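You operate a simulated robot arm through the tools that you are given. There is no shell and no other tool. Be economical: measure what you need, move in short steps, check, and stop when the job is done.

You run a simulated robot arm. Do the job below in one go: nothing can be reset, and whatever is moved stays where it is left.

## Task
Put the green gland on the top of the steel table away in the inside of the black tray. Then put one of the grey canisters from the shelf of the steel table on the charge card. Then take the grey pad on the top of the steel table and put it away on the wash bench top. Then put the orange-dot packer on the shelf of the steel table. Then put the green seal from the shelf of the steel table on the shelf of the red cart. Then take the purple bottle and put it on top of the cream carton. Then take the green-to-blue extension and put it in the long carton. Then put one of the steel fittings from the green tray on top of the silver tin on the top of the steel table. Do these in the order given. Set down upright: grey canister, purple bottle, steel fitting.

Only the result counts: the job must be done as asked and must still hold three seconds after the hand-in. Knocking over, shifting, dropping, spilling or breaking anything else fails it. Lids that push on must go on centred and level and be pressed home; caps that screw on are set level and turned clockwise until they are tight.

## Robot
A 6-joint arm with a two-finger gripper on a trunk, on a base that drives. Base frame: it is fixed to the floor where the robot stands at the start and does not move with it; the origin is under the middle of the robot, x ahead of it, y to its left, z up; the surface under the hand at the start is at about z = 800. Readings come in mm, degrees, newtons and seconds.
With the tool pointing down near the work surface it reaches from about 100 to 680 mm from the robot's upright axis, wherever it stands. Its first joint turns from -166.0 to 166.0 degrees. Places, roughly: charge card [500, 250, 500]; cream carton [-1500, -1000, 1000]; green gland (6x6x3 cm) [600, 0, 800]; green seal (5x5x2 cm) [900, -400, 400]; green-to-blue extension (4x4x4 cm) [700, 3300, 900]; grey canister (7x7x10 cm) [800, -300, 500]; grey pad (7x10x3 cm) [700, -300, 800]; inside of the black tray (26x20 cm) [660, 1780, 880]; long carton [2250, 0, 750]; orange-dot packer (5x4x3 cm) [900, -300, 800]; purple bottle [-1250, -750, 1000]; shelf of the red cart [700, -2800, 400]; shelf of the steel table [700, -100, 400]; silver tin [1000, -750, 750]; steel fitting (4x4x5 cm) [-1400, 2200, 900]; wash bench top (50x12 cm) [460, 1620, 880]. Payload 2.45 kg.
Tool frame: the origin (TCP) lies between the finger pads and is the grasp point; the fingertips stand 26 mm ahead of it; z points along the fingers, y is the line along which they close. The gripper opens to 96 mm. The gripper's body begins 69 mm behind the TCP.
Orientation is that of the tool frame in the base frame, as a unit quaternion [x, y, z, w]. With the fingers straight down and closing along the base's y, the tool's x points along the base's -x, its y along +y and its z along -z.

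## Interface
- The arm moves only by the tool servo_tool. Its argument "series" is a list of rows, each an object of numbers (a shift or turn left out is 0, a gripper value left out holds the last): "x", "y", "z": the shift along the tool's x, y, z in units of 20 mm (1.0 is 20 mm); "rx", "ry", "rz": the turn, a rotation vector about the tool's x, y, z in units of 4 degrees (1.0 is 4 degrees); "gripper": the opening, from 0 (shut) to 1 (fully open). In form: [{"x": .., "y": .., "z": .., "rx": .., "ry": .., "rz": .., "gripper": ..}, ...]. A call has 1 to 20 rows; each row shifts and turns the commanded pose from where the row before left it, along the tool's axes as they then stand. A call with a number of a shift or a turn outside -1 to 1 is refused whole. Each row takes 0.2 s and may step no farther than 50 mm and 8.6 degrees from the row before; otherwise, or with a gripper value out of range, the whole call is refused. A pose out of reach is approached as far as the arm can. The call stops where the force on the tool passes 40 N (or 10 N more than at its start, if that is more) or the arm is blocked; 0.2 s more then pass. Each finger halts on what it meets, pressing with about 35 N; the grip force reading is that of the motor and also rises with nothing between the fingers. The clock runs only during rows and for 0.2 s after the last one: add rows that do not move to give the fingers time. The reply holds the time, the measured pose of the TCP, the force on the tool along the base axes, the opening and the grip force, in the units named above and with some noise, with the torque about the TCP (base axes, N m) and any sound that the robot's microphone picked up.
- Cameras (640 x 400 px; columns grow to the right, rows downward): "scene" is now at [30.7, 136.6, 1109.8]; the picture's right is [-0.22, -0.98, 0.00], its down [-0.42, 0.09, -0.90] and it looks along [0.88, -0.20, -0.43] (base axes); focal length 214 px, centre (320, 200). "wrist" rides on the gripper at [82, 3, -98] in the tool frame; the picture's right is [-0.04, 1.00, 0.00], its down [-0.73, -0.03, -0.68] and it looks along [-0.68, -0.03, 0.73] (tool axes); focal length 256 px, centre (320, 200). There is no depth. A picture from a camera that has moved, and an enlarged one, comes with that camera's place and axes in the base frame and with its lens.
- get_image(camera): a new picture of that camera. It takes no simulated time.
- move_column(by): slides the trunk up (or, below 0, down) by that many mm; the arm and the scene camera ride with it, the base frame stays. It gives what a move gives, with no picture.
- steer(legs): drives the robot by 1 to 6 legs, each [ahead, turn to the left] in mm and degrees, along the robot's own axes; the way and the turn of a leg run together, so that a leg with both is an arc; at most 1500 mm and 180 degrees a leg. The arm and the cameras ride along, it lands a little off, and it stops where it bumps. It gives what a move gives.
- turn_head(pan, tilt): turns the head with the scene camera to pan (to the left, within 155 degrees either way) and tilt (down, from -29 to 69), counted from straight ahead of the robot. It gives what a move gives.
- zoom(camera, box): a new picture of the part [left, top, right, bottom] of that camera's present view, enlarged. It takes no simulated time.
- hand_in(): hands the job in; it is judged then, once.

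Go step by step. Nothing tells you exact positions but the pictures and the camera data: compare them with the known pose of the tool, close in by small moves and look again before you grip or let go. The budget is 483 turns and 216 pictures, counting those below and the enlarged ones. Unless the task says otherwise, let go and move clear before handing in, and close with one line.

The tools are called after ">>>" as a command line: name --argument value ..., lists and objects as JSON in quotes. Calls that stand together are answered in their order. servo_tool: Moves the arm, as the interface text tells. Its arguments: {"type":"object","properties":{"series":{"type":"array","items":{"type":"object","properties":{"x":{"type":"number"},"y":{"type":"number"},"z":{"type":"number"},"rx":{"type":"number"},"ry":{"type":"number"},"rz":{"type":"number"},"gripper":{"type":"number"}}}}},"required":["series"]} The other tools are called the same way: move_column (by) slides the trunk up or down; steer (legs) drives the base; turn_head (pan, tilt) turns the head that bears the scene camera; get_image (camera) takes a picture; zoom (camera, box) takes an enlarged picture of a part of a camera's view; hand_in () hands the job in.

At the start:

```text
time_s: 0.0
tcp_pos: [364.4, 53.6, 984.4]
ee_rot: [0.001, 1.0, 0.001, 0.001]
wrist_force: [-0.2, 0.2, 0.5]
wrist_torque: [0.0, 0.01, 0.04]
finger_gap: 95.7
finger_force: 0.1
trunk travel left (down, up): [-125.0, 25.0]
robot x, y, heading: [-2.2, -0.5, 0.2]
head pan, tilt: [-12.7, 25.4]
```

scene: 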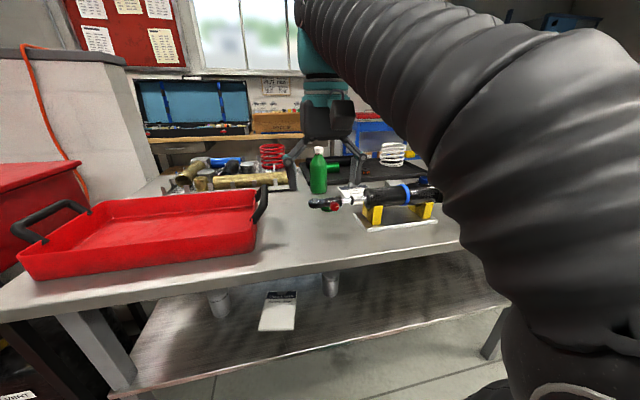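
wrist: 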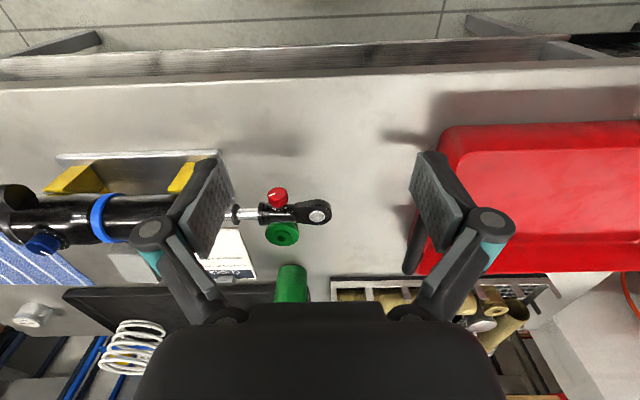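

I'll start by looking closely at the table in front of the robot to find the green gland and the other things.

>>> zoom --camera "wrist" --box '[0, 130, 350, 350]'

>>> zoom --camera "scene" --box '[130, 60, 450, 260]'

```text
1.82 times, centred on (175, 240) of wrist
camera zoom: at [282.8, 56.4, 1082.4], right [0.04, 1.0, 0.0], down [0.73, -0.03, 0.68], along [0.68, -0.03, -0.73], focal length 465 px, centre (584, 127)
```

zoom: 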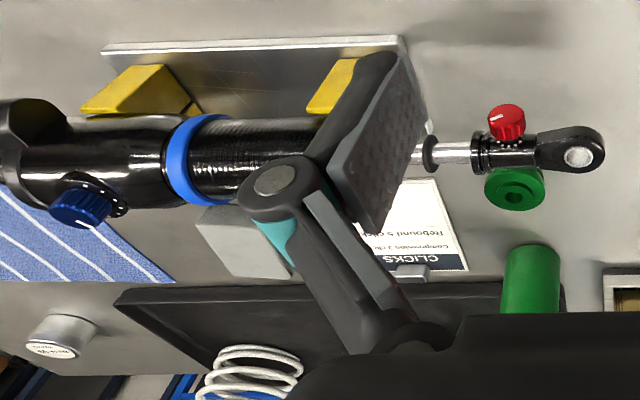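

```text
2.00 times, centred on (290, 160) of scene
camera zoom: at [30.7, 136.6, 1109.8], right [-0.22, -0.98, 0.0], down [-0.42, 0.09, -0.9], along [0.88, -0.2, -0.43], focal length 429 px, centre (380, 280)
```

zoom: 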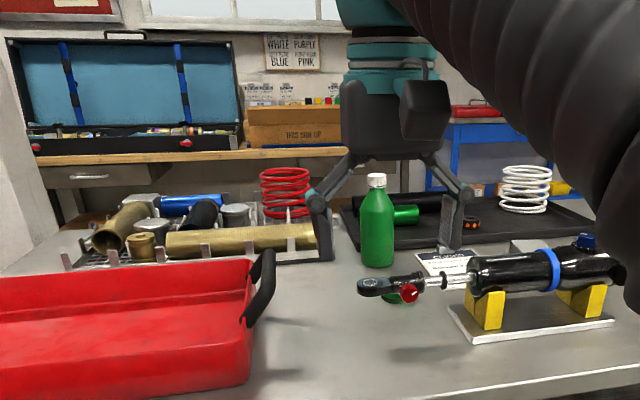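

The green gland lies on the table near (607, -20), just behind the damper's rod end. I'll move above it, stay high, and look again.

>>> servo_tool --series '[{"x": -1, "y": -0.3, "gripper": 1}, {"x": -1, "y": -0.3}, {"x": -1, "y": -0.3}, {"x": -1, "y": -0.3}, {"x": -1, "y": -0.3}, {"x": -1, "y": -0.3}, {"x": -1, "y": -0.3}, {"x": -1, "y": -0.3}, {"x": -1, "y": -0.3}, {"x": -1, "y": -0.3}, {"x": -1, "y": -0.3}, {"x": -1, "y": -0.3}, {}, {}]'

>>> get_image --camera "wrist"

```text
time_s: 3.0
tcp_pos: [587.7, -18.8, 938.4]
ee_rot: [0.002, 1.0, -0.001, 0.002]
wrist_force: [0.0, 0.8, -0.5]
wrist_torque: [-0.01, 0.0, -0.01]
finger_gap: 96.1
finger_force: 0.1
out of reach, approached as far as the arm can: row 5, 6, 7, 8, 9, 10, 11, 12
trunk travel left (down, up): [-125.0, 25.0]
robot x, y, heading: [2.1, 1.1, 0.2]
head pan, tilt: [-12.7, 25.4]
```

```text
211 pictures are left
camera wrist: at [505.2, -15.4, 1036.2], right [0.04, 1.0, 0.0], down [0.73, -0.03, 0.68], along [0.68, -0.03, -0.73], focal length 256 px, centre (320, 200)
```

wrist: 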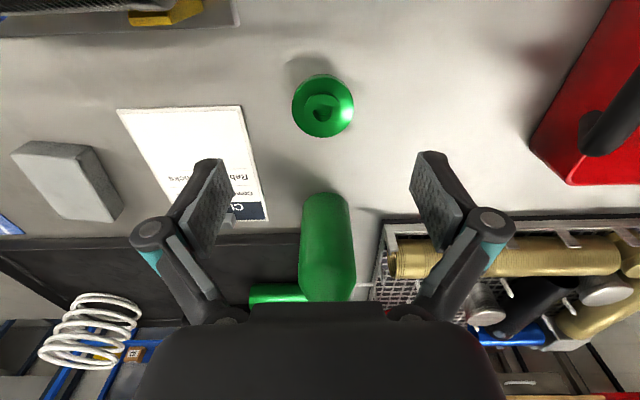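

The gland sits at about (597, -17). I'll lower partway and check the pose.

>>> servo_tool --series '[{"z": 1}, {"z": 1}, {"z": 1}, {}]'

>>> zoom --camera "wrist" --box '[200, 20, 440, 220]'

```text
time_s: 4.0
tcp_pos: [586.1, -18.5, 878.7]
ee_rot: [0.001, 1.0, 0.0, 0.0]
wrist_force: [0.9, -0.5, 0.4]
wrist_torque: [0.01, 0.0, 0.01]
finger_gap: 95.7
finger_force: 0.0
trunk travel left (down, up): [-125.0, 25.0]
robot x, y, heading: [-1.2, -1.4, -0.0]
head pan, tilt: [-12.7, 25.4]
```

```text
2.00 times, centred on (320, 120) of wrist
camera zoom: at [505.0, -15.6, 976.9], right [0.04, 1.0, 0.0], down [0.73, -0.03, 0.68], along [0.68, -0.03, -0.73], focal length 512 px, centre (320, 360)
```

zoom: 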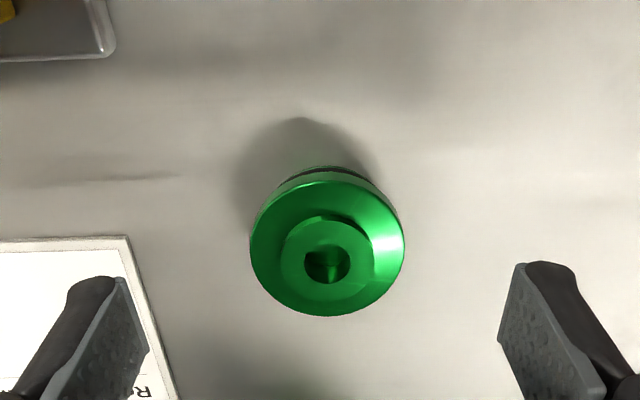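

>>> servo_tool --series '[{"x": -0.5, "z": 0.8}, {"z": 0.8}, {"z": 0.7}, {"gripper": 0.3}, {}, {}, {}]'

>>> get_image --camera "wrist"

```text
time_s: 5.6
tcp_pos: [596.2, -18.6, 831.3]
ee_rot: [-0.001, 1.0, 0.0, 0.0]
wrist_force: [0.2, 1.3, 3.5]
wrist_torque: [0.07, -0.06, 0.03]
finger_gap: 52.3
finger_force: 34.7
trunk travel left (down, up): [-125.0, 25.0]
robot x, y, heading: [0.1, -1.3, 0.3]
head pan, tilt: [-12.7, 25.4]
```

```text
209 pictures are left
camera wrist: at [514.8, -15.7, 930.8], right [0.04, 1.0, 0.0], down [0.73, -0.03, 0.68], along [0.68, -0.03, -0.73], focal length 256 px, centre (320, 200)
```

wrist: 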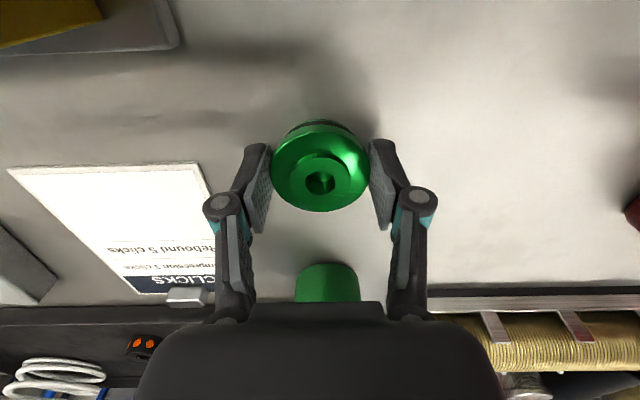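

The gland is gripped at 52 mm. I'll lift it and draw the arm back.

>>> servo_tool --series '[{"z": -1, "gripper": 0.3}, {"z": -1}, {"z": -1}, {"z": -1}, {"z": -1}, {"x": 1, "z": -1}, {"x": 1, "z": -1}, {"x": 1, "z": -1}, {"x": 1, "z": -0.5}, {"x": 1}, {"x": 1}, {"x": 1}, {"x": 1}, {"x": 1}, {"x": 1}, {}]'

>>> turn_head --pan 60 --tilt 20

>>> get_image --camera "scene"

>>> turn_head --pan 120 --tilt 20

>>> get_image --camera "scene"

```text
time_s: 9.0
tcp_pos: [385.3, -17.6, 972.6]
ee_rot: [0.0, 1.0, 0.0, 0.001]
wrist_force: [-0.6, -0.1, -0.9]
wrist_torque: [-0.04, 0.0, -0.01]
finger_gap: 52.3
finger_force: 35.3
out of reach, approached as far as the arm can: row 6, 7, 8, 9
trunk travel left (down, up): [-125.0, 25.0]
robot x, y, heading: [-0.8, 2.4, 0.0]
head pan, tilt: [-12.7, 25.4]
```

```text
time_s: 10.4
tcp_pos: [385.8, -17.6, 972.1]
ee_rot: [0.001, 1.0, 0.0, 0.001]
wrist_force: [0.1, -0.1, -1.5]
wrist_torque: [0.02, -0.01, -0.02]
finger_gap: 52.1
finger_force: 35.2
trunk travel left (down, up): [-125.0, 25.0]
robot x, y, heading: [0.7, -4.0, -0.1]
head pan, tilt: [60.0, 20.0]
```

```text
208 pictures are left
camera scene: at [-12.4, 237.4, 1118.5], right [0.87, -0.5, 0.0], down [-0.17, -0.3, -0.94], along [0.47, 0.81, -0.34], focal length 214 px, centre (320, 200)
```

scene: 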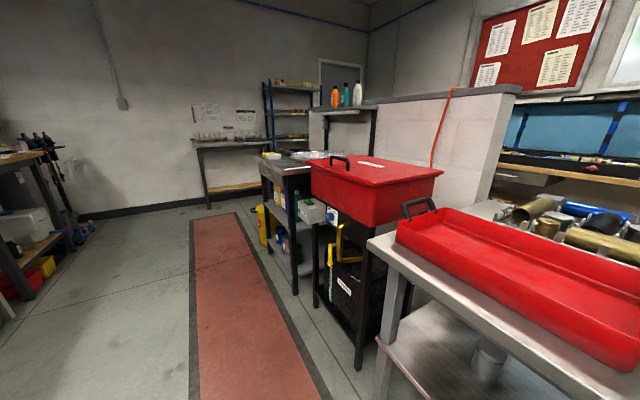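

```text
time_s: 11.8
tcp_pos: [385.0, -17.5, 971.9]
ee_rot: [0.001, 1.0, 0.0, 0.0]
wrist_force: [0.4, 0.2, -0.4]
wrist_torque: [-0.04, 0.0, -0.03]
finger_gap: 52.1
finger_force: 35.0
trunk travel left (down, up): [-125.0, 25.0]
robot x, y, heading: [3.5, 3.9, -0.3]
head pan, tilt: [120.0, 20.0]
```

```text
207 pictures are left
camera scene: at [-105.6, 237.5, 1118.5], right [0.87, 0.5, 0.0], down [0.17, -0.3, -0.94], along [-0.47, 0.81, -0.34], focal length 214 px, centre (320, 200)
```

scene: 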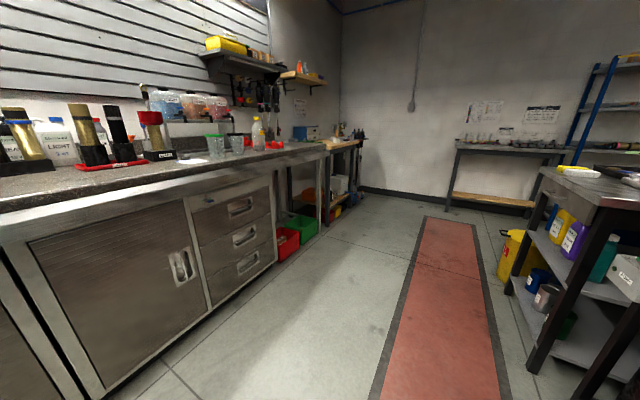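

The gland is held clear. The black tray should be on the grey wash bench to the left, past the red washer. I'll turn left and drive along the aisle.

>>> steer --legs '[[0, 90], [1000, 0], [600, 0]]'

>>> turn_head --pan -75 --tilt 30

>>> get_image --camera "scene"

```text
time_s: 23.7
tcp_pos: [-11.1, 1959.7, 972.2]
ee_rot: [0.713, -0.701, 0.0, 0.001]
wrist_force: [0.0, 0.5, -1.2]
wrist_torque: [-0.02, 0.0, 0.03]
finger_gap: 52.1
finger_force: 34.8
trunk travel left (down, up): [-125.0, 25.0]
robot x, y, heading: [-22.8, 1574.9, 90.7]
head pan, tilt: [120.0, 20.0]
```

```text
time_s: 26.5
tcp_pos: [-11.2, 1960.9, 972.7]
ee_rot: [0.712, -0.702, 0.0, 0.0]
wrist_force: [0.2, 0.2, -1.4]
wrist_torque: [0.01, 0.02, -0.01]
finger_gap: 51.7
finger_force: 35.2
trunk travel left (down, up): [-125.0, 25.0]
robot x, y, heading: [-22.0, 1575.2, 90.9]
head pan, tilt: [-75.0, 30.0]
```

```text
206 pictures are left
camera scene: at [-90.6, 1536.4, 1102.5], right [0.28, -0.96, 0.0], down [-0.48, -0.14, -0.87], along [0.83, 0.24, -0.5], focal length 214 px, centre (320, 200)
```

scene: 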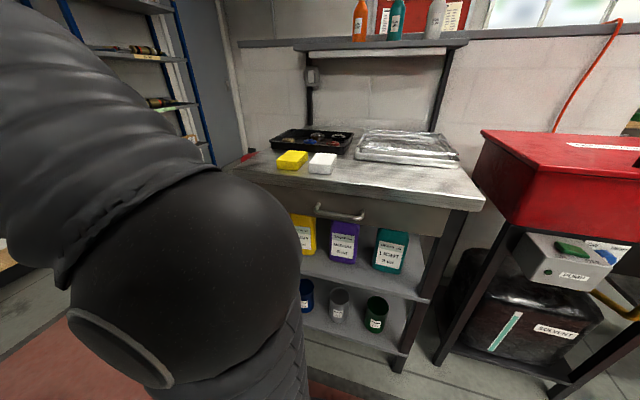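

The black tray is at about (660, 1780) on the wash bench and holds some items. I'll zoom in to find free space.

>>> zoom --camera "scene" --box '[230, 100, 490, 220]'

>>> steer --legs '[[170, 0], [0, -90]]'

>>> turn_head --pan -20 --tilt 35

>>> get_image --camera "scene"

>>> get_image --camera "wrist"

```text
2.46 times, centred on (360, 160) of scene
camera zoom: at [-90.6, 1536.4, 1102.5], right [0.28, -0.96, 0.0], down [-0.48, -0.14, -0.87], along [0.83, 0.24, -0.5], focal length 528 px, centre (222, 298)
```

zoom: 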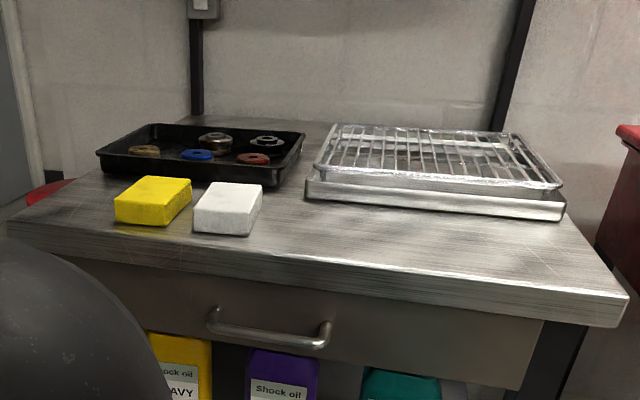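

```text
time_s: 31.8
tcp_pos: [361.1, 1747.0, 974.0]
ee_rot: [-0.022, 1.0, 0.0, 0.0]
wrist_force: [0.1, 0.2, -0.4]
wrist_torque: [0.01, 0.0, 0.01]
finger_gap: 52.0
finger_force: 35.0
trunk travel left (down, up): [-125.0, 25.0]
robot x, y, heading: [-25.5, 1749.5, 2.5]
head pan, tilt: [-75.0, 30.0]
```

```text
time_s: 33.0
tcp_pos: [361.3, 1748.1, 972.0]
ee_rot: [-0.022, 1.0, 0.001, 0.0]
wrist_force: [0.0, 0.5, 0.3]
wrist_torque: [-0.03, 0.02, -0.02]
finger_gap: 51.8
finger_force: 34.6
trunk travel left (down, up): [-125.0, 25.0]
robot x, y, heading: [-24.5, 1745.2, 2.6]
head pan, tilt: [-20.0, 35.0]
```

```text
204 pictures are left
camera scene: at [-7.2, 1874.5, 1094.7], right [-0.3, -0.95, 0.0], down [-0.55, 0.17, -0.82], along [0.78, -0.25, -0.57], focal length 214 px, centre (320, 200)
```

scene: 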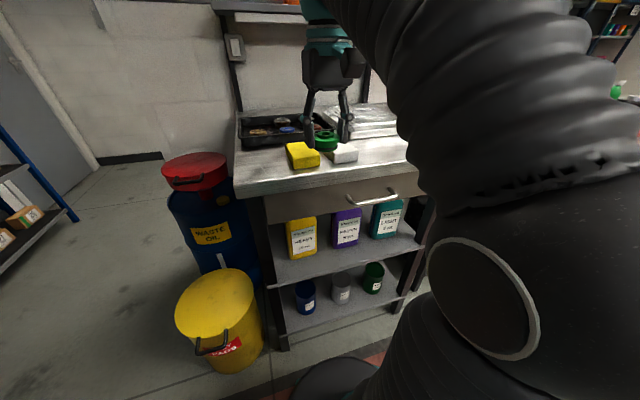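

```text
203 pictures are left
camera wrist: at [279.0, 1746.4, 1071.1], right [0.0, 1.0, 0.0], down [0.73, 0.0, 0.68], along [0.68, 0.0, -0.73], focal length 256 px, centre (320, 200)
```

wrist: 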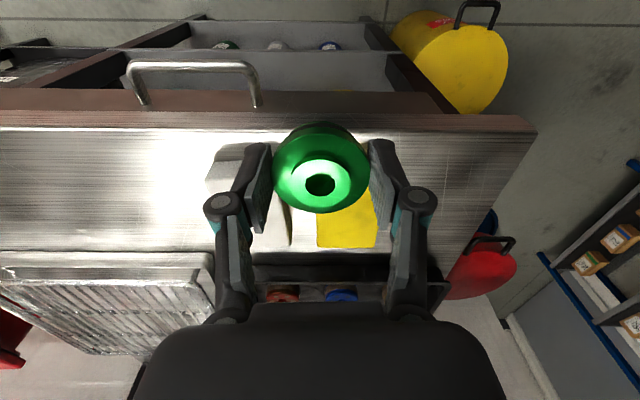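

I'll ease forward 80 mm and raise the trunk for reach, then extend the arm high over the tray to see inside.

>>> steer --legs '[[80, -2.5]]'

>>> move_column --by 25

>>> servo_tool --series '[{"x": -1}, {"x": -1}, {"x": -1}, {"x": -1}, {"x": -1}, {}]'

>>> get_image --camera "wrist"

```text
time_s: 34.1
tcp_pos: [443.1, 1730.9, 973.3]
ee_rot: [0.001, 1.0, 0.001, 0.0]
wrist_force: [0.7, -0.5, -1.2]
wrist_torque: [0.02, 0.02, -0.02]
finger_gap: 51.9
finger_force: 35.8
trunk travel left (down, up): [-125.0, 25.0]
robot x, y, heading: [58.8, 1749.6, 0.2]
head pan, tilt: [-20.0, 35.0]
```

```text
time_s: 34.8
tcp_pos: [442.0, 1730.5, 997.3]
ee_rot: [0.002, 1.0, 0.001, -0.001]
wrist_force: [-0.2, 1.1, -0.7]
wrist_torque: [-0.01, 0.0, -0.04]
finger_gap: 52.0
finger_force: 34.9
trunk travel left (down, up): [-150.0, 0.0]
robot x, y, heading: [58.8, 1746.9, -0.3]
head pan, tilt: [-20.0, 35.0]
```

```text
time_s: 36.2
tcp_pos: [542.9, 1729.4, 997.8]
ee_rot: [0.002, 1.0, 0.001, 0.001]
wrist_force: [-0.6, 0.9, -0.2]
wrist_torque: [-0.01, -0.01, 0.01]
finger_gap: 51.9
finger_force: 35.3
trunk travel left (down, up): [-150.0, 0.0]
robot x, y, heading: [58.5, 1748.2, -0.3]
head pan, tilt: [-20.0, 35.0]
```

```text
202 pictures are left
camera wrist: at [461.1, 1733.0, 1096.4], right [0.04, 1.0, 0.0], down [0.73, -0.03, 0.68], along [0.68, -0.03, -0.73], focal length 256 px, centre (320, 200)
```

wrist: 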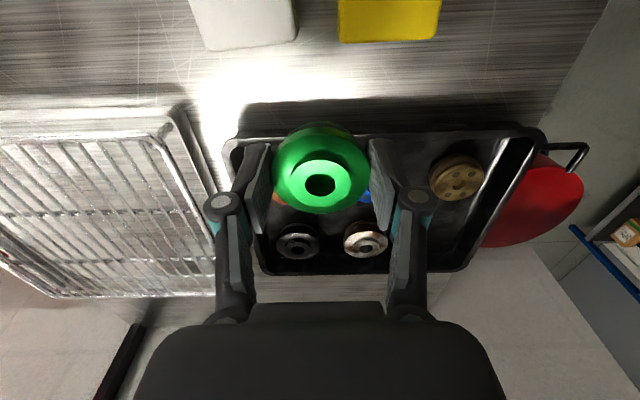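

The tray has free space at its back-left corner, near (712, 1862). I'll shift the robot to y≈1855 so that spot is straight ahead and in reach.

>>> servo_tool --series '[{"x": 1}, {"x": 1}, {"x": 1}, {"x": 1}, {"x": 1}, {}]'

>>> steer --legs '[[-70, 0], [0, 90], [110, 0], [0, -90], [90, 0]]'

>>> servo_tool --series '[{"x": -1, "rz": 1}, {"x": -1, "rz": 1}, {"x": -1}, {"x": -1}, {"x": -1}, {"x": -1}, {"x": -1}, {"x": -1}, {}]'

>>> get_image --camera "wrist"

```text
time_s: 37.6
tcp_pos: [442.7, 1730.1, 998.5]
ee_rot: [0.002, 1.0, 0.0, 0.0]
wrist_force: [-0.4, -0.1, -0.9]
wrist_torque: [0.0, 0.01, -0.01]
finger_gap: 52.0
finger_force: 35.1
trunk travel left (down, up): [-150.0, 0.0]
robot x, y, heading: [61.4, 1748.4, 0.1]
head pan, tilt: [-20.0, 35.0]
```

```text
time_s: 47.8
tcp_pos: [461.6, 1846.5, 998.4]
ee_rot: [-0.006, 1.0, 0.001, -0.001]
wrist_force: [0.0, -0.6, -1.1]
wrist_torque: [-0.02, 0.02, 0.0]
finger_gap: 51.9
finger_force: 35.0
trunk travel left (down, up): [-150.0, 0.0]
robot x, y, heading: [76.6, 1857.2, 0.7]
head pan, tilt: [-20.0, 35.0]
```

```text
time_s: 49.8
tcp_pos: [616.6, 1831.6, 985.2]
ee_rot: [0.065, 0.998, -0.001, 0.003]
wrist_force: [0.0, -0.1, -0.8]
wrist_torque: [0.0, 0.02, 0.03]
finger_gap: 52.0
finger_force: 34.9
out of reach, approached as far as the arm can: row 7, 8
trunk travel left (down, up): [-150.0, 0.0]
robot x, y, heading: [76.7, 1862.3, 0.8]
head pan, tilt: [-20.0, 35.0]
```

```text
201 pictures are left
camera wrist: at [535.1, 1844.4, 1082.5], right [0.17, 0.99, 0.0], down [0.72, -0.12, 0.68], along [0.67, -0.11, -0.73], focal length 256 px, centre (320, 200)
```

wrist: 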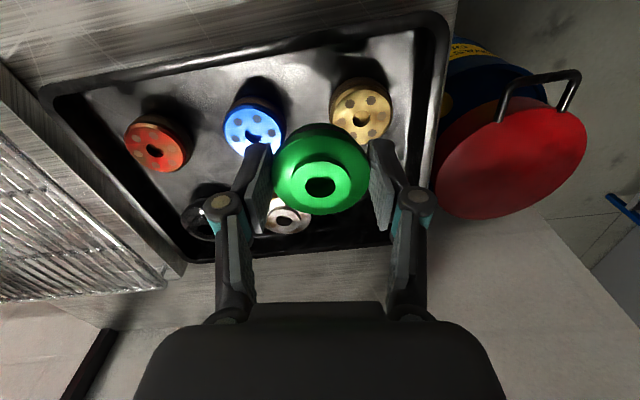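

The free corner is about (705, 1856). I'll lower to just above the rim, move over it, and turn the fingers so they pass diagonally between the rings.

>>> servo_tool --series '[{"z": 0.9}, {"z": 0.8}, {"x": -0.7, "y": 0.3}, {"x": -0.7, "y": 0.3}, {"x": -0.7, "y": 0.3}, {"x": -0.7, "y": 0.3}, {"x": -0.7, "y": 0.3}, {"x": -0.7, "y": 0.3}, {"rz": 1}, {"rz": 1}, {"rz": 1}, {"rz": 1}, {"rz": 1}, {"rz": 1}, {"rz": 1}, {"rz": 1}, {"rz": 1}, {}]'

>>> get_image --camera "wrist"

```text
time_s: 53.6
tcp_pos: [697.5, 1854.5, 941.4]
ee_rot: [0.371, 0.929, 0.0, 0.001]
wrist_force: [0.3, -0.3, -0.7]
wrist_torque: [0.01, 0.03, -0.01]
finger_gap: 51.9
finger_force: 34.7
out of reach, approached as far as the arm can: row 8
trunk travel left (down, up): [-150.0, 0.0]
robot x, y, heading: [76.6, 1858.0, 0.7]
head pan, tilt: [-20.0, 35.0]
```

```text
200 pictures are left
camera wrist: at [640.4, 1912.8, 1040.5], right [0.72, 0.7, 0.0], down [0.51, -0.53, 0.68], along [0.48, -0.49, -0.73], focal length 256 px, centre (320, 200)
```

wrist: 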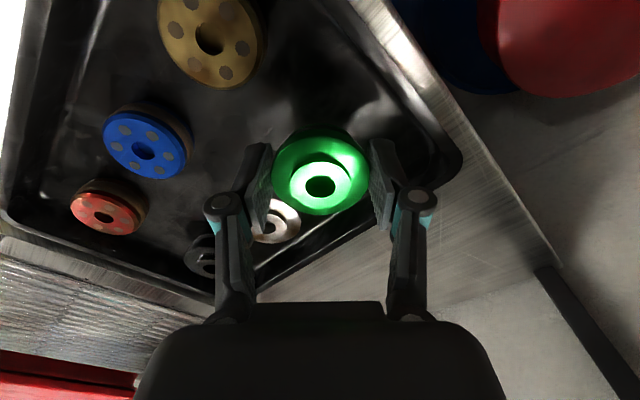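

The spot beneath is clear, so I'll lower in small steps.

>>> servo_tool --series '[{"z": 0.4}, {"z": 0.3}, {"z": 0.3}, {}]'

>>> get_image --camera "wrist"

```text
time_s: 54.6
tcp_pos: [698.3, 1855.2, 923.8]
ee_rot: [0.37, 0.929, 0.001, 0.0]
wrist_force: [0.3, -0.8, -0.5]
wrist_torque: [-0.01, 0.0, -0.01]
finger_gap: 51.6
finger_force: 35.2
trunk travel left (down, up): [-150.0, 0.0]
robot x, y, heading: [73.6, 1862.5, 0.8]
head pan, tilt: [-20.0, 35.0]
```

```text
199 pictures are left
camera wrist: at [641.2, 1913.0, 1021.1], right [0.72, 0.7, 0.0], down [0.51, -0.53, 0.68], along [0.47, -0.49, -0.73], focal length 256 px, centre (320, 200)
```

wrist: 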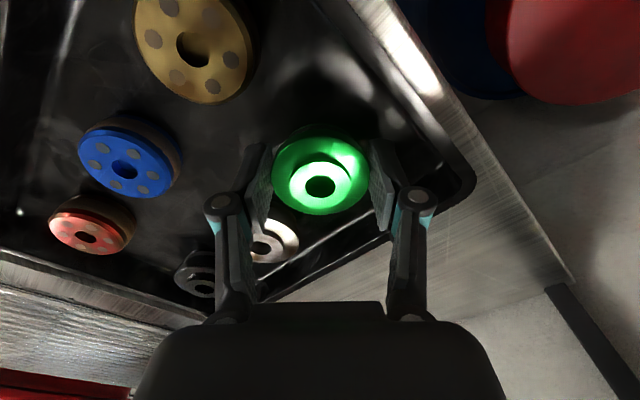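

>>> servo_tool --series '[{"z": 0.15}, {"z": 0.15}, {"z": 0.15}, {"z": 0.15}, {}]'

```text
time_s: 55.8
tcp_pos: [697.5, 1855.4, 911.8]
ee_rot: [0.37, 0.929, 0.001, 0.001]
wrist_force: [3.4, 2.1, 23.7]
wrist_torque: [-0.03, -0.18, 0.08]
finger_gap: 51.8
finger_force: 34.9
trunk travel left (down, up): [-150.0, 0.0]
robot x, y, heading: [77.1, 1861.8, 0.9]
head pan, tilt: [-20.0, 35.0]
```

It has touched down with 24 N. I'll ease off, open slightly and lift.

>>> servo_tool --series '[{"z": -0.05}, {"gripper": 0.7}, {}, {}, {"z": -0.5}, {"z": -1}, {"z": -1}, {"z": -1}, {"z": -0.5}, {}]'

>>> get_image --camera "wrist"

```text
time_s: 58.0
tcp_pos: [676.2, 1856.1, 955.6]
ee_rot: [0.37, 0.929, 0.001, 0.002]
wrist_force: [0.3, -0.1, -0.2]
wrist_torque: [0.0, -0.01, 0.0]
finger_gap: 67.1
finger_force: 0.2
out of reach, approached as far as the arm can: row 7, 8, 9
trunk travel left (down, up): [-150.0, 0.0]
robot x, y, heading: [71.4, 1859.9, 0.6]
head pan, tilt: [-20.0, 35.0]
```

```text
198 pictures are left
camera wrist: at [618.8, 1913.6, 1054.3], right [0.72, 0.7, 0.0], down [0.51, -0.53, 0.68], along [0.48, -0.49, -0.73], focal length 256 px, centre (320, 200)
```

wrist: 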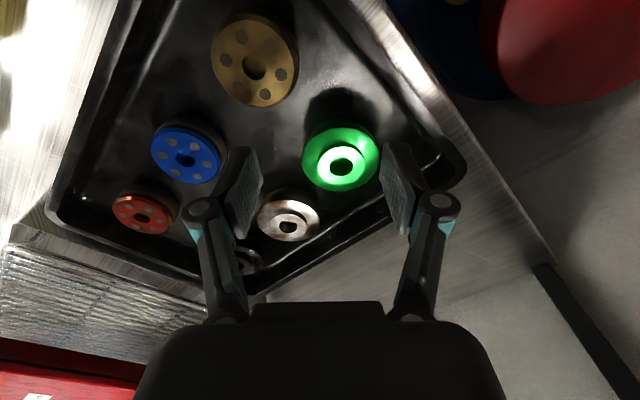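

The green gland is inside the tray. Next is the canister: I'll retract, go back to the steel table and study its shelf.

>>> servo_tool --series '[{"x": 0.72, "y": -0.69}, {"x": 0.72, "y": -0.69}, {"x": 0.72, "y": -0.69}, {"x": 0.72, "y": -0.69}, {"x": 0.72, "y": -0.69}, {"x": 0.72, "y": -0.69}, {"x": 0.72, "y": -0.69}, {"x": 0.72, "y": -0.69}, {"x": 0.72, "y": -0.69}, {"x": 0.72, "y": -0.69}, {"x": 0.72, "y": -0.69}, {"x": 0.72, "y": -0.69}, {"x": 0.72, "y": -0.69}, {"x": 0.72, "y": -0.69}, {}]'

>>> servo_tool --series '[{"rz": -1}, {"rz": -1}, {"rz": -1}, {"rz": -1}, {"rz": -1}, {"rz": -1}, {"rz": -1}, {"rz": -1}, {"rz": -1}, {"rz": -1}, {"rz": -1}, {}]'

>>> steer --legs '[[-130, 0], [0, -90], [1000, 0], [800, 0]]'

>>> turn_head --pan 70 --tilt 45

>>> get_image --camera "scene"

```text
time_s: 61.2
tcp_pos: [398.5, 1853.4, 956.9]
ee_rot: [0.371, 0.929, 0.0, -0.001]
wrist_force: [-0.9, 0.1, 0.4]
wrist_torque: [0.0, 0.01, 0.0]
finger_gap: 67.3
finger_force: 0.0
trunk travel left (down, up): [-150.0, 0.0]
robot x, y, heading: [77.1, 1861.1, 0.6]
head pan, tilt: [-20.0, 35.0]
```

```text
time_s: 63.8
tcp_pos: [398.1, 1853.1, 955.2]
ee_rot: [-0.004, 1.0, 0.0, 0.001]
wrist_force: [0.2, 0.5, 0.1]
wrist_torque: [0.01, -0.01, -0.01]
finger_gap: 67.0
finger_force: 0.1
trunk travel left (down, up): [-150.0, 0.0]
robot x, y, heading: [75.4, 1859.9, 0.9]
head pan, tilt: [-20.0, 35.0]
```

```text
time_s: 77.5
tcp_pos: [-31.6, -248.6, 955.9]
ee_rot: [0.702, 0.713, 0.0, -0.001]
wrist_force: [1.3, -0.3, -0.5]
wrist_torque: [0.01, -0.01, -0.03]
finger_gap: 67.4
finger_force: 0.0
trunk travel left (down, up): [-150.0, 0.0]
robot x, y, heading: [-26.3, 75.8, -89.1]
head pan, tilt: [-20.0, 35.0]
```

```text
time_s: 79.2
tcp_pos: [-32.7, -250.0, 955.6]
ee_rot: [0.701, 0.713, 0.0, 0.0]
wrist_force: [-0.2, -0.3, 0.1]
wrist_torque: [-0.02, 0.01, 0.01]
finger_gap: 66.9
finger_force: 0.1
trunk travel left (down, up): [-150.0, 0.0]
robot x, y, heading: [-24.6, 71.1, -89.1]
head pan, tilt: [70.0, 45.0]
```

```text
197 pictures are left
camera scene: at [208.1, 107.7, 1104.8], right [-0.33, -0.95, 0.0], down [-0.67, 0.23, -0.71], along [0.67, -0.23, -0.71], focal length 214 px, centre (320, 200)
```

scene: 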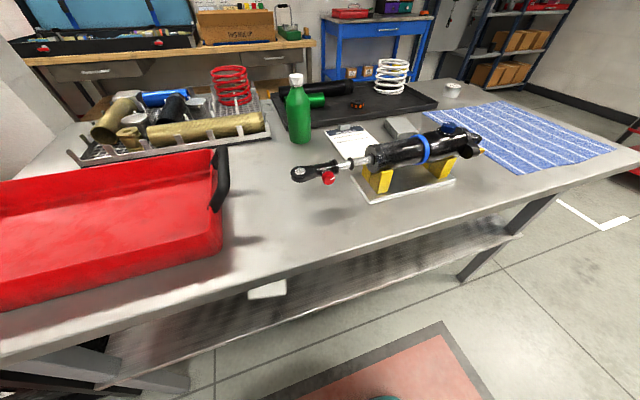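

The view of the top is good, but the shelf is hidden. I'll face the table, back away and lower the trunk for a look beneath.

>>> steer --legs '[[0, 89], [-400, 0]]'

>>> move_column --by -150

>>> turn_head --pan 0 --tilt 22

>>> get_image --camera "scene"

>>> zoom --camera "scene" --box '[130, 180, 450, 380]'

```text
time_s: 85.5
tcp_pos: [-110.0, 62.3, 956.0]
ee_rot: [0.004, 1.0, 0.0, 0.001]
wrist_force: [0.6, 0.3, -0.1]
wrist_torque: [-0.01, -0.01, -0.02]
finger_gap: 67.2
finger_force: 0.1
trunk travel left (down, up): [-150.0, 0.0]
robot x, y, heading: [-433.5, 76.3, -0.3]
head pan, tilt: [70.0, 45.0]
```

```text
time_s: 87.2
tcp_pos: [-109.9, 60.6, 807.0]
ee_rot: [0.005, 1.0, 0.0, 0.0]
wrist_force: [-0.4, 1.0, 0.5]
wrist_torque: [0.01, 0.01, 0.0]
finger_gap: 67.2
finger_force: 0.1
trunk travel left (down, up): [0.0, 150.0]
robot x, y, heading: [-431.3, 75.5, -0.2]
head pan, tilt: [70.0, 45.0]
```

```text
time_s: 88.6
tcp_pos: [-109.7, 60.6, 805.1]
ee_rot: [0.004, 1.0, 0.0, 0.0]
wrist_force: [-0.4, 0.8, 0.8]
wrist_torque: [0.02, -0.01, 0.01]
finger_gap: 67.2
finger_force: 0.1
trunk travel left (down, up): [0.0, 150.0]
robot x, y, heading: [-430.7, 73.9, -0.1]
head pan, tilt: [0.0, 22.0]
```

```text
196 pictures are left
camera scene: at [-397.8, 230.5, 990.3], right [0.0, -1.0, 0.0], down [-0.37, 0.0, -0.93], along [0.93, 0.0, -0.37], focal length 214 px, centre (320, 200)
```

scene: 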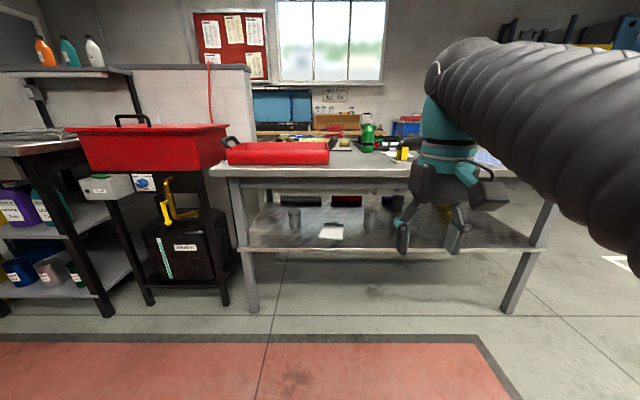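

```text
2.00 times, centred on (290, 280) of scene
camera zoom: at [-397.8, 230.5, 990.3], right [0.0, -1.0, 0.0], down [-0.37, 0.0, -0.93], along [0.93, 0.0, -0.37], focal length 429 px, centre (380, 40)
```

zoom: 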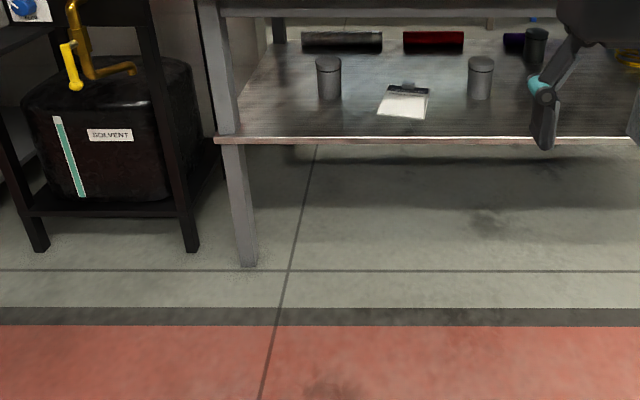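

Three canisters stand on the shelf, near (635, 370), (640, -43) and (848, -264), with the charge card near (590, 170) and shelf height about 415. I'll test a reaching pose in free space, with the tool tilted forward and low.

>>> servo_tool --series '[{"ry": -1, "gripper": 1}, {"ry": -1}, {"ry": -1}, {"ry": -1}, {"ry": -1}, {"ry": -1}, {"ry": -1}, {"ry": -1}, {"ry": -1}, {"ry": -1}, {"ry": -1}, {"ry": -1}, {"ry": -1}, {"ry": -1}, {"ry": -1}, {}]'

>>> servo_tool --series '[{"x": 0.87, "z": 0.5}, {"x": 0.87, "z": 0.5}, {"x": 0.87, "z": 0.5}, {"x": 0.87, "z": 0.5}, {"x": 0.87, "z": 0.5}, {"x": 0.87, "z": 0.5}, {"x": 0.87, "z": 0.5}, {"x": 0.87, "z": 0.5}, {"x": 0.87, "z": 0.5}, {"x": 0.87, "z": 0.5}, {"x": 0.87, "z": 0.5}, {"x": 0.87, "z": 0.5}, {"x": 0.87, "z": 0.5}, {"x": 0.87, "z": 0.5}, {"x": 0.87, "z": 0.5}, {"x": 0.87, "z": 0.5}, {}]'

>>> get_image --camera "scene"

>>> get_image --camera "wrist"

```text
time_s: 92.0
tcp_pos: [-110.0, 62.5, 805.3]
ee_rot: [0.004, 0.865, -0.002, 0.501]
wrist_force: [-0.7, 0.9, 0.1]
wrist_torque: [0.02, 0.0, -0.05]
finger_gap: 96.0
finger_force: 0.1
trunk travel left (down, up): [0.0, 150.0]
robot x, y, heading: [-432.0, 74.1, -0.2]
head pan, tilt: [0.0, 22.0]
```

```text
time_s: 95.6
tcp_pos: [-79.5, 57.4, 644.0]
ee_rot: [0.002, 0.866, -0.001, 0.5]
wrist_force: [0.4, 1.2, -0.2]
wrist_torque: [0.02, 0.02, -0.02]
finger_gap: 96.1
finger_force: 0.1
out of reach, approached as far as the arm can: row 8, 9, 10, 11, 12, 13, 14, 15, 16
trunk travel left (down, up): [0.0, 150.0]
robot x, y, heading: [-436.2, 74.1, -0.2]
head pan, tilt: [0.0, 22.0]
```

```text
194 pictures are left
camera scene: at [-397.8, 230.5, 990.3], right [0.0, -1.0, 0.0], down [-0.37, 0.0, -0.93], along [0.93, 0.0, -0.37], focal length 214 px, centre (320, 200)
```

scene: 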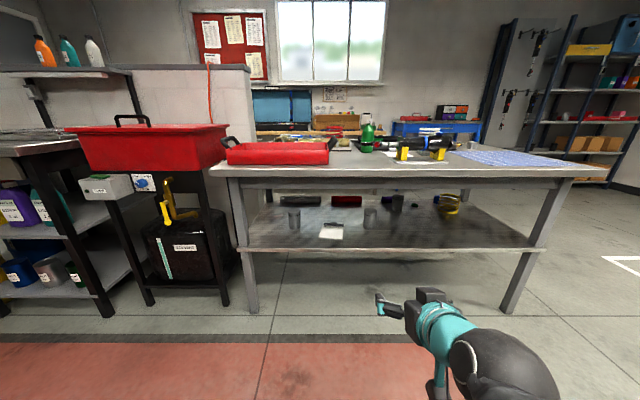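

```text
193 pictures are left
camera wrist: at [-205.4, 61.3, 623.2], right [0.03, 1.0, 0.03], down [-0.22, -0.03, 0.97], along [0.97, -0.03, 0.22], focal length 256 px, centre (320, 200)
```

wrist: 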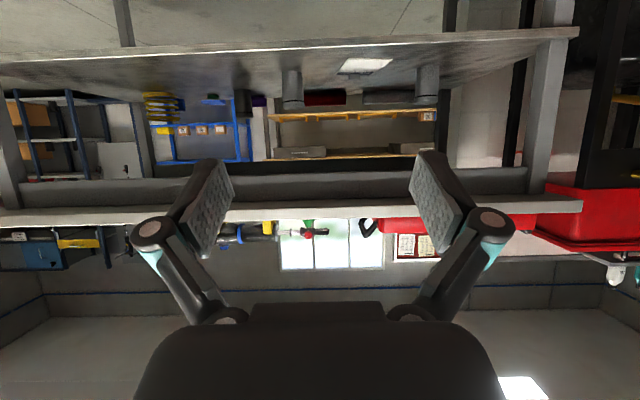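

The arm can go low. I'll reach outward and down to see how far it gets at shelf height.

>>> servo_tool --series '[{"x": -0.5, "z": 0.87}, {"x": -0.5, "z": 0.87}, {"x": -0.5, "z": 0.87}, {"x": -0.5, "z": 0.87}, {"x": -0.5, "z": 0.87}, {"x": -0.5, "z": 0.87}, {"x": -0.5, "z": 0.87}, {"x": -0.5, "z": 0.87}, {"x": -0.5, "z": 0.87}, {"x": -0.5, "z": 0.87}, {"x": -0.5, "z": 0.87}, {"x": -0.5, "z": 0.87}, {"x": 0.87, "z": 0.5}, {"x": 0.87, "z": 0.5}, {"x": 0.87, "z": 0.5}, {"x": 0.87, "z": 0.5}, {"x": 0.87, "z": 0.5}, {"x": 0.87, "z": 0.5}, {"x": 0.87, "z": 0.5}, {}]'

>>> get_image --camera "scene"

```text
time_s: 99.8
tcp_pos: [160.9, 47.5, 535.4]
ee_rot: [0.001, 0.867, 0.001, 0.499]
wrist_force: [-0.7, -0.2, -0.7]
wrist_torque: [0.02, -0.03, 0.03]
finger_gap: 95.6
finger_force: 0.0
out of reach, approached as far as the arm can: row 14, 15, 16, 19
trunk travel left (down, up): [0.0, 150.0]
robot x, y, heading: [-433.8, 74.1, -0.3]
head pan, tilt: [0.0, 22.0]
```

```text
192 pictures are left
camera scene: at [-397.7, 230.5, 990.3], right [0.0, -1.0, 0.0], down [-0.37, 0.0, -0.93], along [0.93, 0.0, -0.37], focal length 214 px, centre (320, 200)
```

scene: 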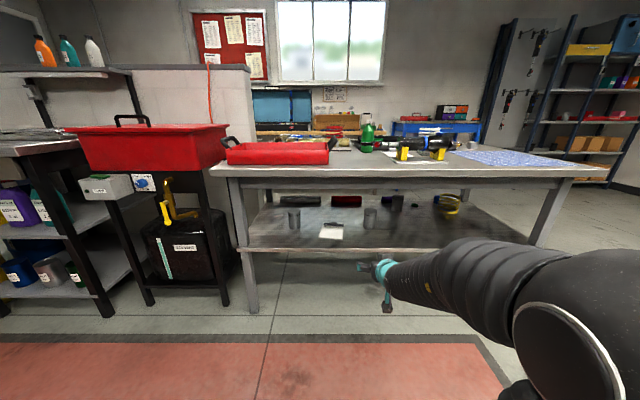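

>>> servo_tool --series '[{"x": -0.5, "z": 0.87}, {"x": -0.5, "z": 0.87}, {"x": -0.5, "z": 0.87}, {"x": -0.5, "z": 0.87}, {"x": -0.5, "z": 0.87}, {"x": 0.87, "z": 0.5}, {"x": 0.87, "z": 0.5}, {"x": 0.87, "z": 0.5}, {}]'

>>> get_image --camera "scene"

>>> get_image --camera "wrist"

```text
time_s: 101.8
tcp_pos: [259.2, 30.3, 475.4]
ee_rot: [0.001, 0.867, 0.002, 0.499]
wrist_force: [-0.2, -0.6, 0.0]
wrist_torque: [0.01, 0.03, 0.0]
finger_gap: 95.9
finger_force: 0.1
out of reach, approached as far as the arm can: row 7, 8
trunk travel left (down, up): [0.0, 150.0]
robot x, y, heading: [-428.8, 74.2, -0.4]
head pan, tilt: [0.0, 22.0]
```

```text
191 pictures are left
camera scene: at [-397.7, 230.5, 990.3], right [0.0, -1.0, 0.0], down [-0.37, 0.0, -0.93], along [0.93, 0.0, -0.37], focal length 214 px, centre (320, 200)
```

scene: 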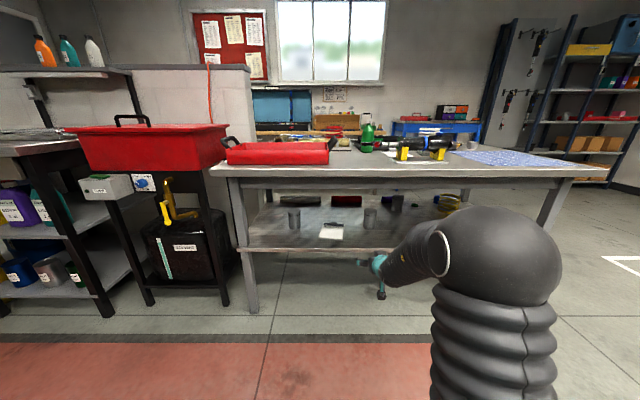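

```text
190 pictures are left
camera wrist: at [133.5, 32.5, 455.7], right [0.02, 1.0, 0.04], down [-0.22, -0.03, 0.98], along [0.98, -0.03, 0.22], focal length 256 px, centre (320, 200)
```

wrist: 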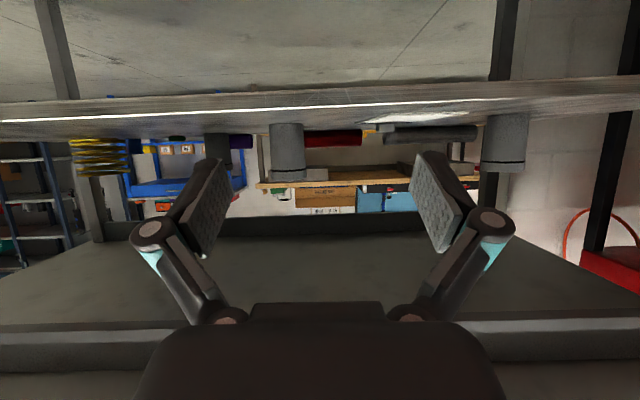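

The elbow height matters for clearing the table's edge. I'll extend a bit further and see how the arm flattens.

>>> servo_tool --series '[{"x": -0.5, "z": 0.87}, {"x": -0.5, "z": 0.87}, {"x": -0.5, "z": 0.87}, {"x": -0.5, "z": 0.87}, {"x": -0.5, "z": 0.87}, {}]'

>>> get_image --camera "scene"

```text
time_s: 103.2
tcp_pos: [359.7, 29.6, 476.7]
ee_rot: [0.003, 0.866, -0.002, 0.5]
wrist_force: [-0.3, 1.6, 1.0]
wrist_torque: [0.01, 0.0, -0.01]
finger_gap: 96.1
finger_force: 0.0
trunk travel left (down, up): [0.0, 150.0]
robot x, y, heading: [-428.9, 74.5, -0.2]
head pan, tilt: [0.0, 22.0]
```

```text
189 pictures are left
camera scene: at [-397.7, 230.5, 990.3], right [0.0, -1.0, 0.0], down [-0.37, 0.0, -0.93], along [0.93, 0.0, -0.37], focal length 214 px, centre (320, 200)
```

scene: 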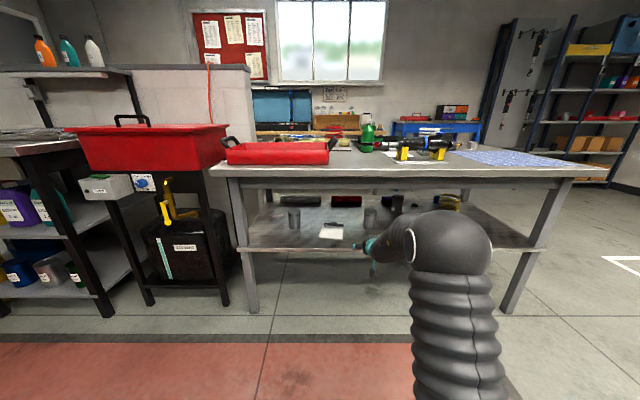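

The elbow drops as the arm straightens, so a long reach (~870 mm) from a robot standing farther back should clear the table edge. I'll test it.

>>> servo_tool --series '[{"x": -0.5, "z": 0.87}, {"x": -0.5, "z": 0.87}, {"x": -0.5, "z": 0.87}, {"x": -0.5, "z": 0.87}, {}]'

>>> get_image --camera "scene"

>>> get_image --camera "wrist"

```text
time_s: 104.4
tcp_pos: [440.5, 30.1, 475.3]
ee_rot: [0.003, 0.866, -0.002, 0.5]
wrist_force: [0.1, -0.9, 0.4]
wrist_torque: [0.03, -0.05, -0.01]
finger_gap: 96.1
finger_force: 0.0
trunk travel left (down, up): [0.0, 150.0]
robot x, y, heading: [-430.6, 74.5, -0.4]
head pan, tilt: [0.0, 22.0]
```

```text
188 pictures are left
camera scene: at [-397.7, 230.5, 990.3], right [0.0, -1.0, 0.0], down [-0.37, 0.0, -0.93], along [0.93, 0.0, -0.37], focal length 214 px, centre (320, 200)
```

scene: 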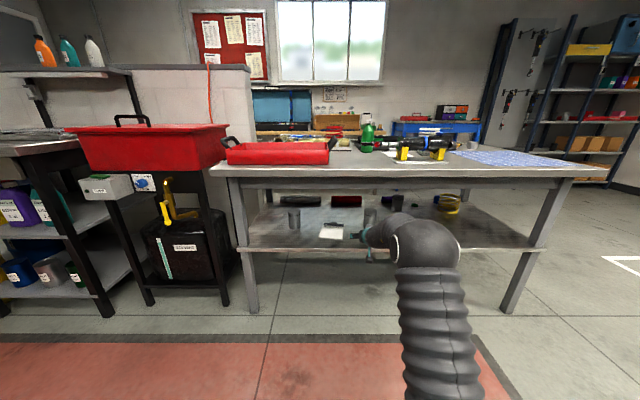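

```text
187 pictures are left
camera wrist: at [314.1, 32.9, 454.8], right [0.03, 1.0, 0.03], down [-0.22, -0.03, 0.97], along [0.97, -0.03, 0.22], focal length 256 px, centre (320, 200)
```

wrist: 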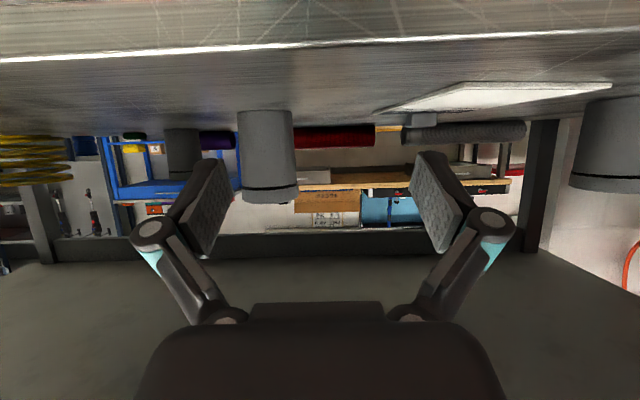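

At this reach the elbow stays below the table edge. I'll line up with the middle canister (y ≈ -45), draw back a little, and drive forward.

>>> servo_tool --series '[{"x": 0.5, "z": -0.87, "y": -0.75}, {"x": 0.5, "z": -0.87, "y": -0.75}, {"x": 0.5, "z": -0.87, "y": -0.75}, {"y": -0.75}, {"y": -0.75}, {}]'

>>> steer --legs '[[170, 0]]'

>>> get_image --camera "wrist"

>>> get_image --camera "scene"

```text
time_s: 105.8
tcp_pos: [379.4, -45.0, 475.0]
ee_rot: [0.003, 0.867, -0.002, 0.499]
wrist_force: [0.9, -0.2, 0.7]
wrist_torque: [0.01, 0.01, 0.01]
finger_gap: 96.0
finger_force: 0.1
trunk travel left (down, up): [0.0, 150.0]
robot x, y, heading: [-428.6, 75.0, -0.2]
head pan, tilt: [0.0, 22.0]
```

```text
time_s: 107.3
tcp_pos: [552.2, -45.9, 477.0]
ee_rot: [0.003, 0.866, -0.001, 0.5]
wrist_force: [0.2, 0.0, 0.7]
wrist_torque: [-0.04, 0.0, 0.0]
finger_gap: 96.1
finger_force: 0.1
trunk travel left (down, up): [0.0, 150.0]
robot x, y, heading: [-258.1, 71.0, -0.4]
head pan, tilt: [0.0, 22.0]
```

```text
186 pictures are left
camera wrist: at [425.8, -43.4, 454.3], right [0.03, 1.0, 0.03], down [-0.22, -0.03, 0.97], along [0.97, -0.03, 0.22], focal length 256 px, centre (320, 200)
```

wrist: 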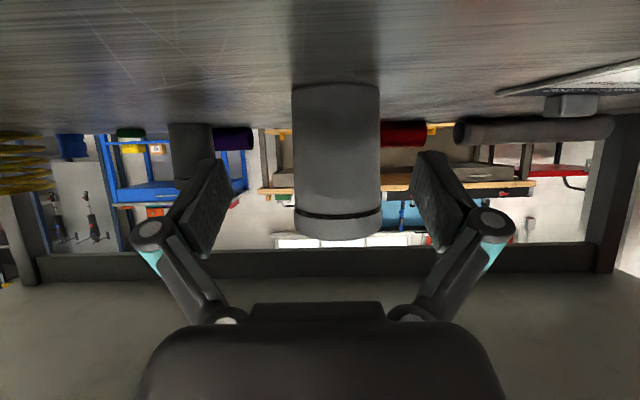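

```text
185 pictures are left
camera scene: at [-224.4, 229.7, 990.3], right [0.0, -1.0, 0.0], down [-0.37, 0.0, -0.93], along [0.93, 0.0, -0.37], focal length 214 px, centre (320, 200)
```

scene: 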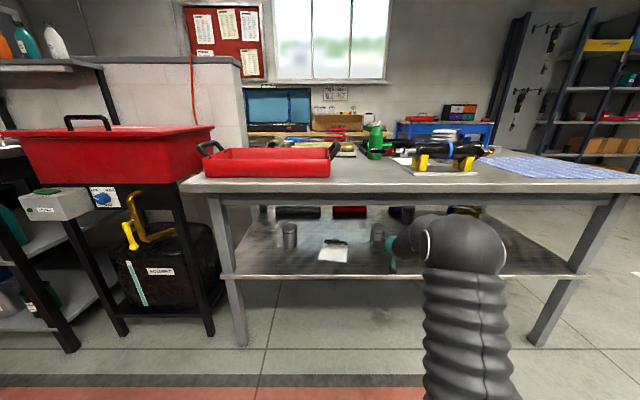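

The canister is at about (637, -36), centred on y. I'll adjust sideways 9 mm and slide the open fingers around it.

>>> servo_tool --series '[{"y": 0.45}, {"x": -0.45, "z": 0.78}, {"x": -0.45, "z": 0.78}, {}]'

>>> get_image --camera "wrist"

```text
time_s: 108.3
tcp_pos: [587.5, -39.2, 474.7]
ee_rot: [0.002, 0.866, -0.001, 0.5]
wrist_force: [-0.1, 0.9, 0.4]
wrist_torque: [-0.06, 0.0, 0.01]
finger_gap: 96.2
finger_force: 0.1
trunk travel left (down, up): [0.0, 150.0]
robot x, y, heading: [-261.5, 75.6, -0.3]
head pan, tilt: [0.0, 22.0]
```

```text
184 pictures are left
camera wrist: at [462.3, -34.5, 454.2], right [0.03, 1.0, 0.03], down [-0.22, -0.03, 0.97], along [0.97, -0.03, 0.22], focal length 256 px, centre (320, 200)
```

wrist: 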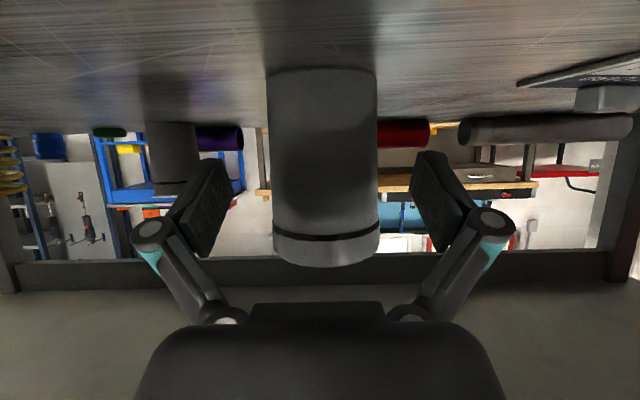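

>>> servo_tool --series '[{"x": -0.5, "z": 0.87}, {"x": -0.5, "z": 0.87}, {"x": -0.1, "z": 0.17}, {"gripper": 0.5}, {}, {}, {}]'

>>> get_image --camera "wrist"

```text
time_s: 109.9
tcp_pos: [632.8, -38.3, 475.2]
ee_rot: [0.003, 0.865, -0.002, 0.501]
wrist_force: [2.8, 0.8, 3.1]
wrist_torque: [-0.04, 0.1, 0.03]
finger_gap: 62.5
finger_force: 34.8
trunk travel left (down, up): [0.0, 150.0]
robot x, y, heading: [-257.6, 71.3, -0.5]
head pan, tilt: [0.0, 22.0]
```

```text
183 pictures are left
camera wrist: at [506.8, -35.4, 454.5], right [0.03, 1.0, 0.03], down [-0.22, -0.03, 0.97], along [0.97, -0.03, 0.22], focal length 256 px, centre (320, 200)
```

wrist: 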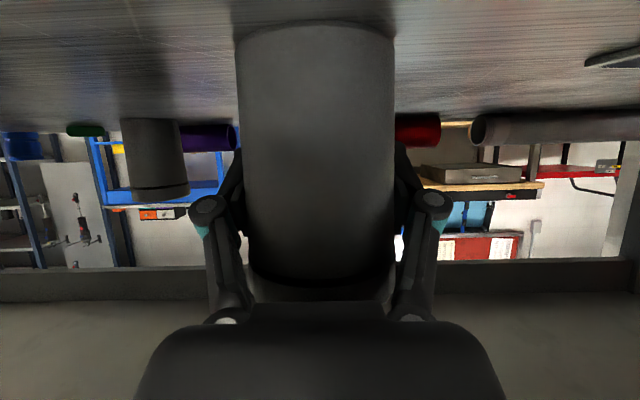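

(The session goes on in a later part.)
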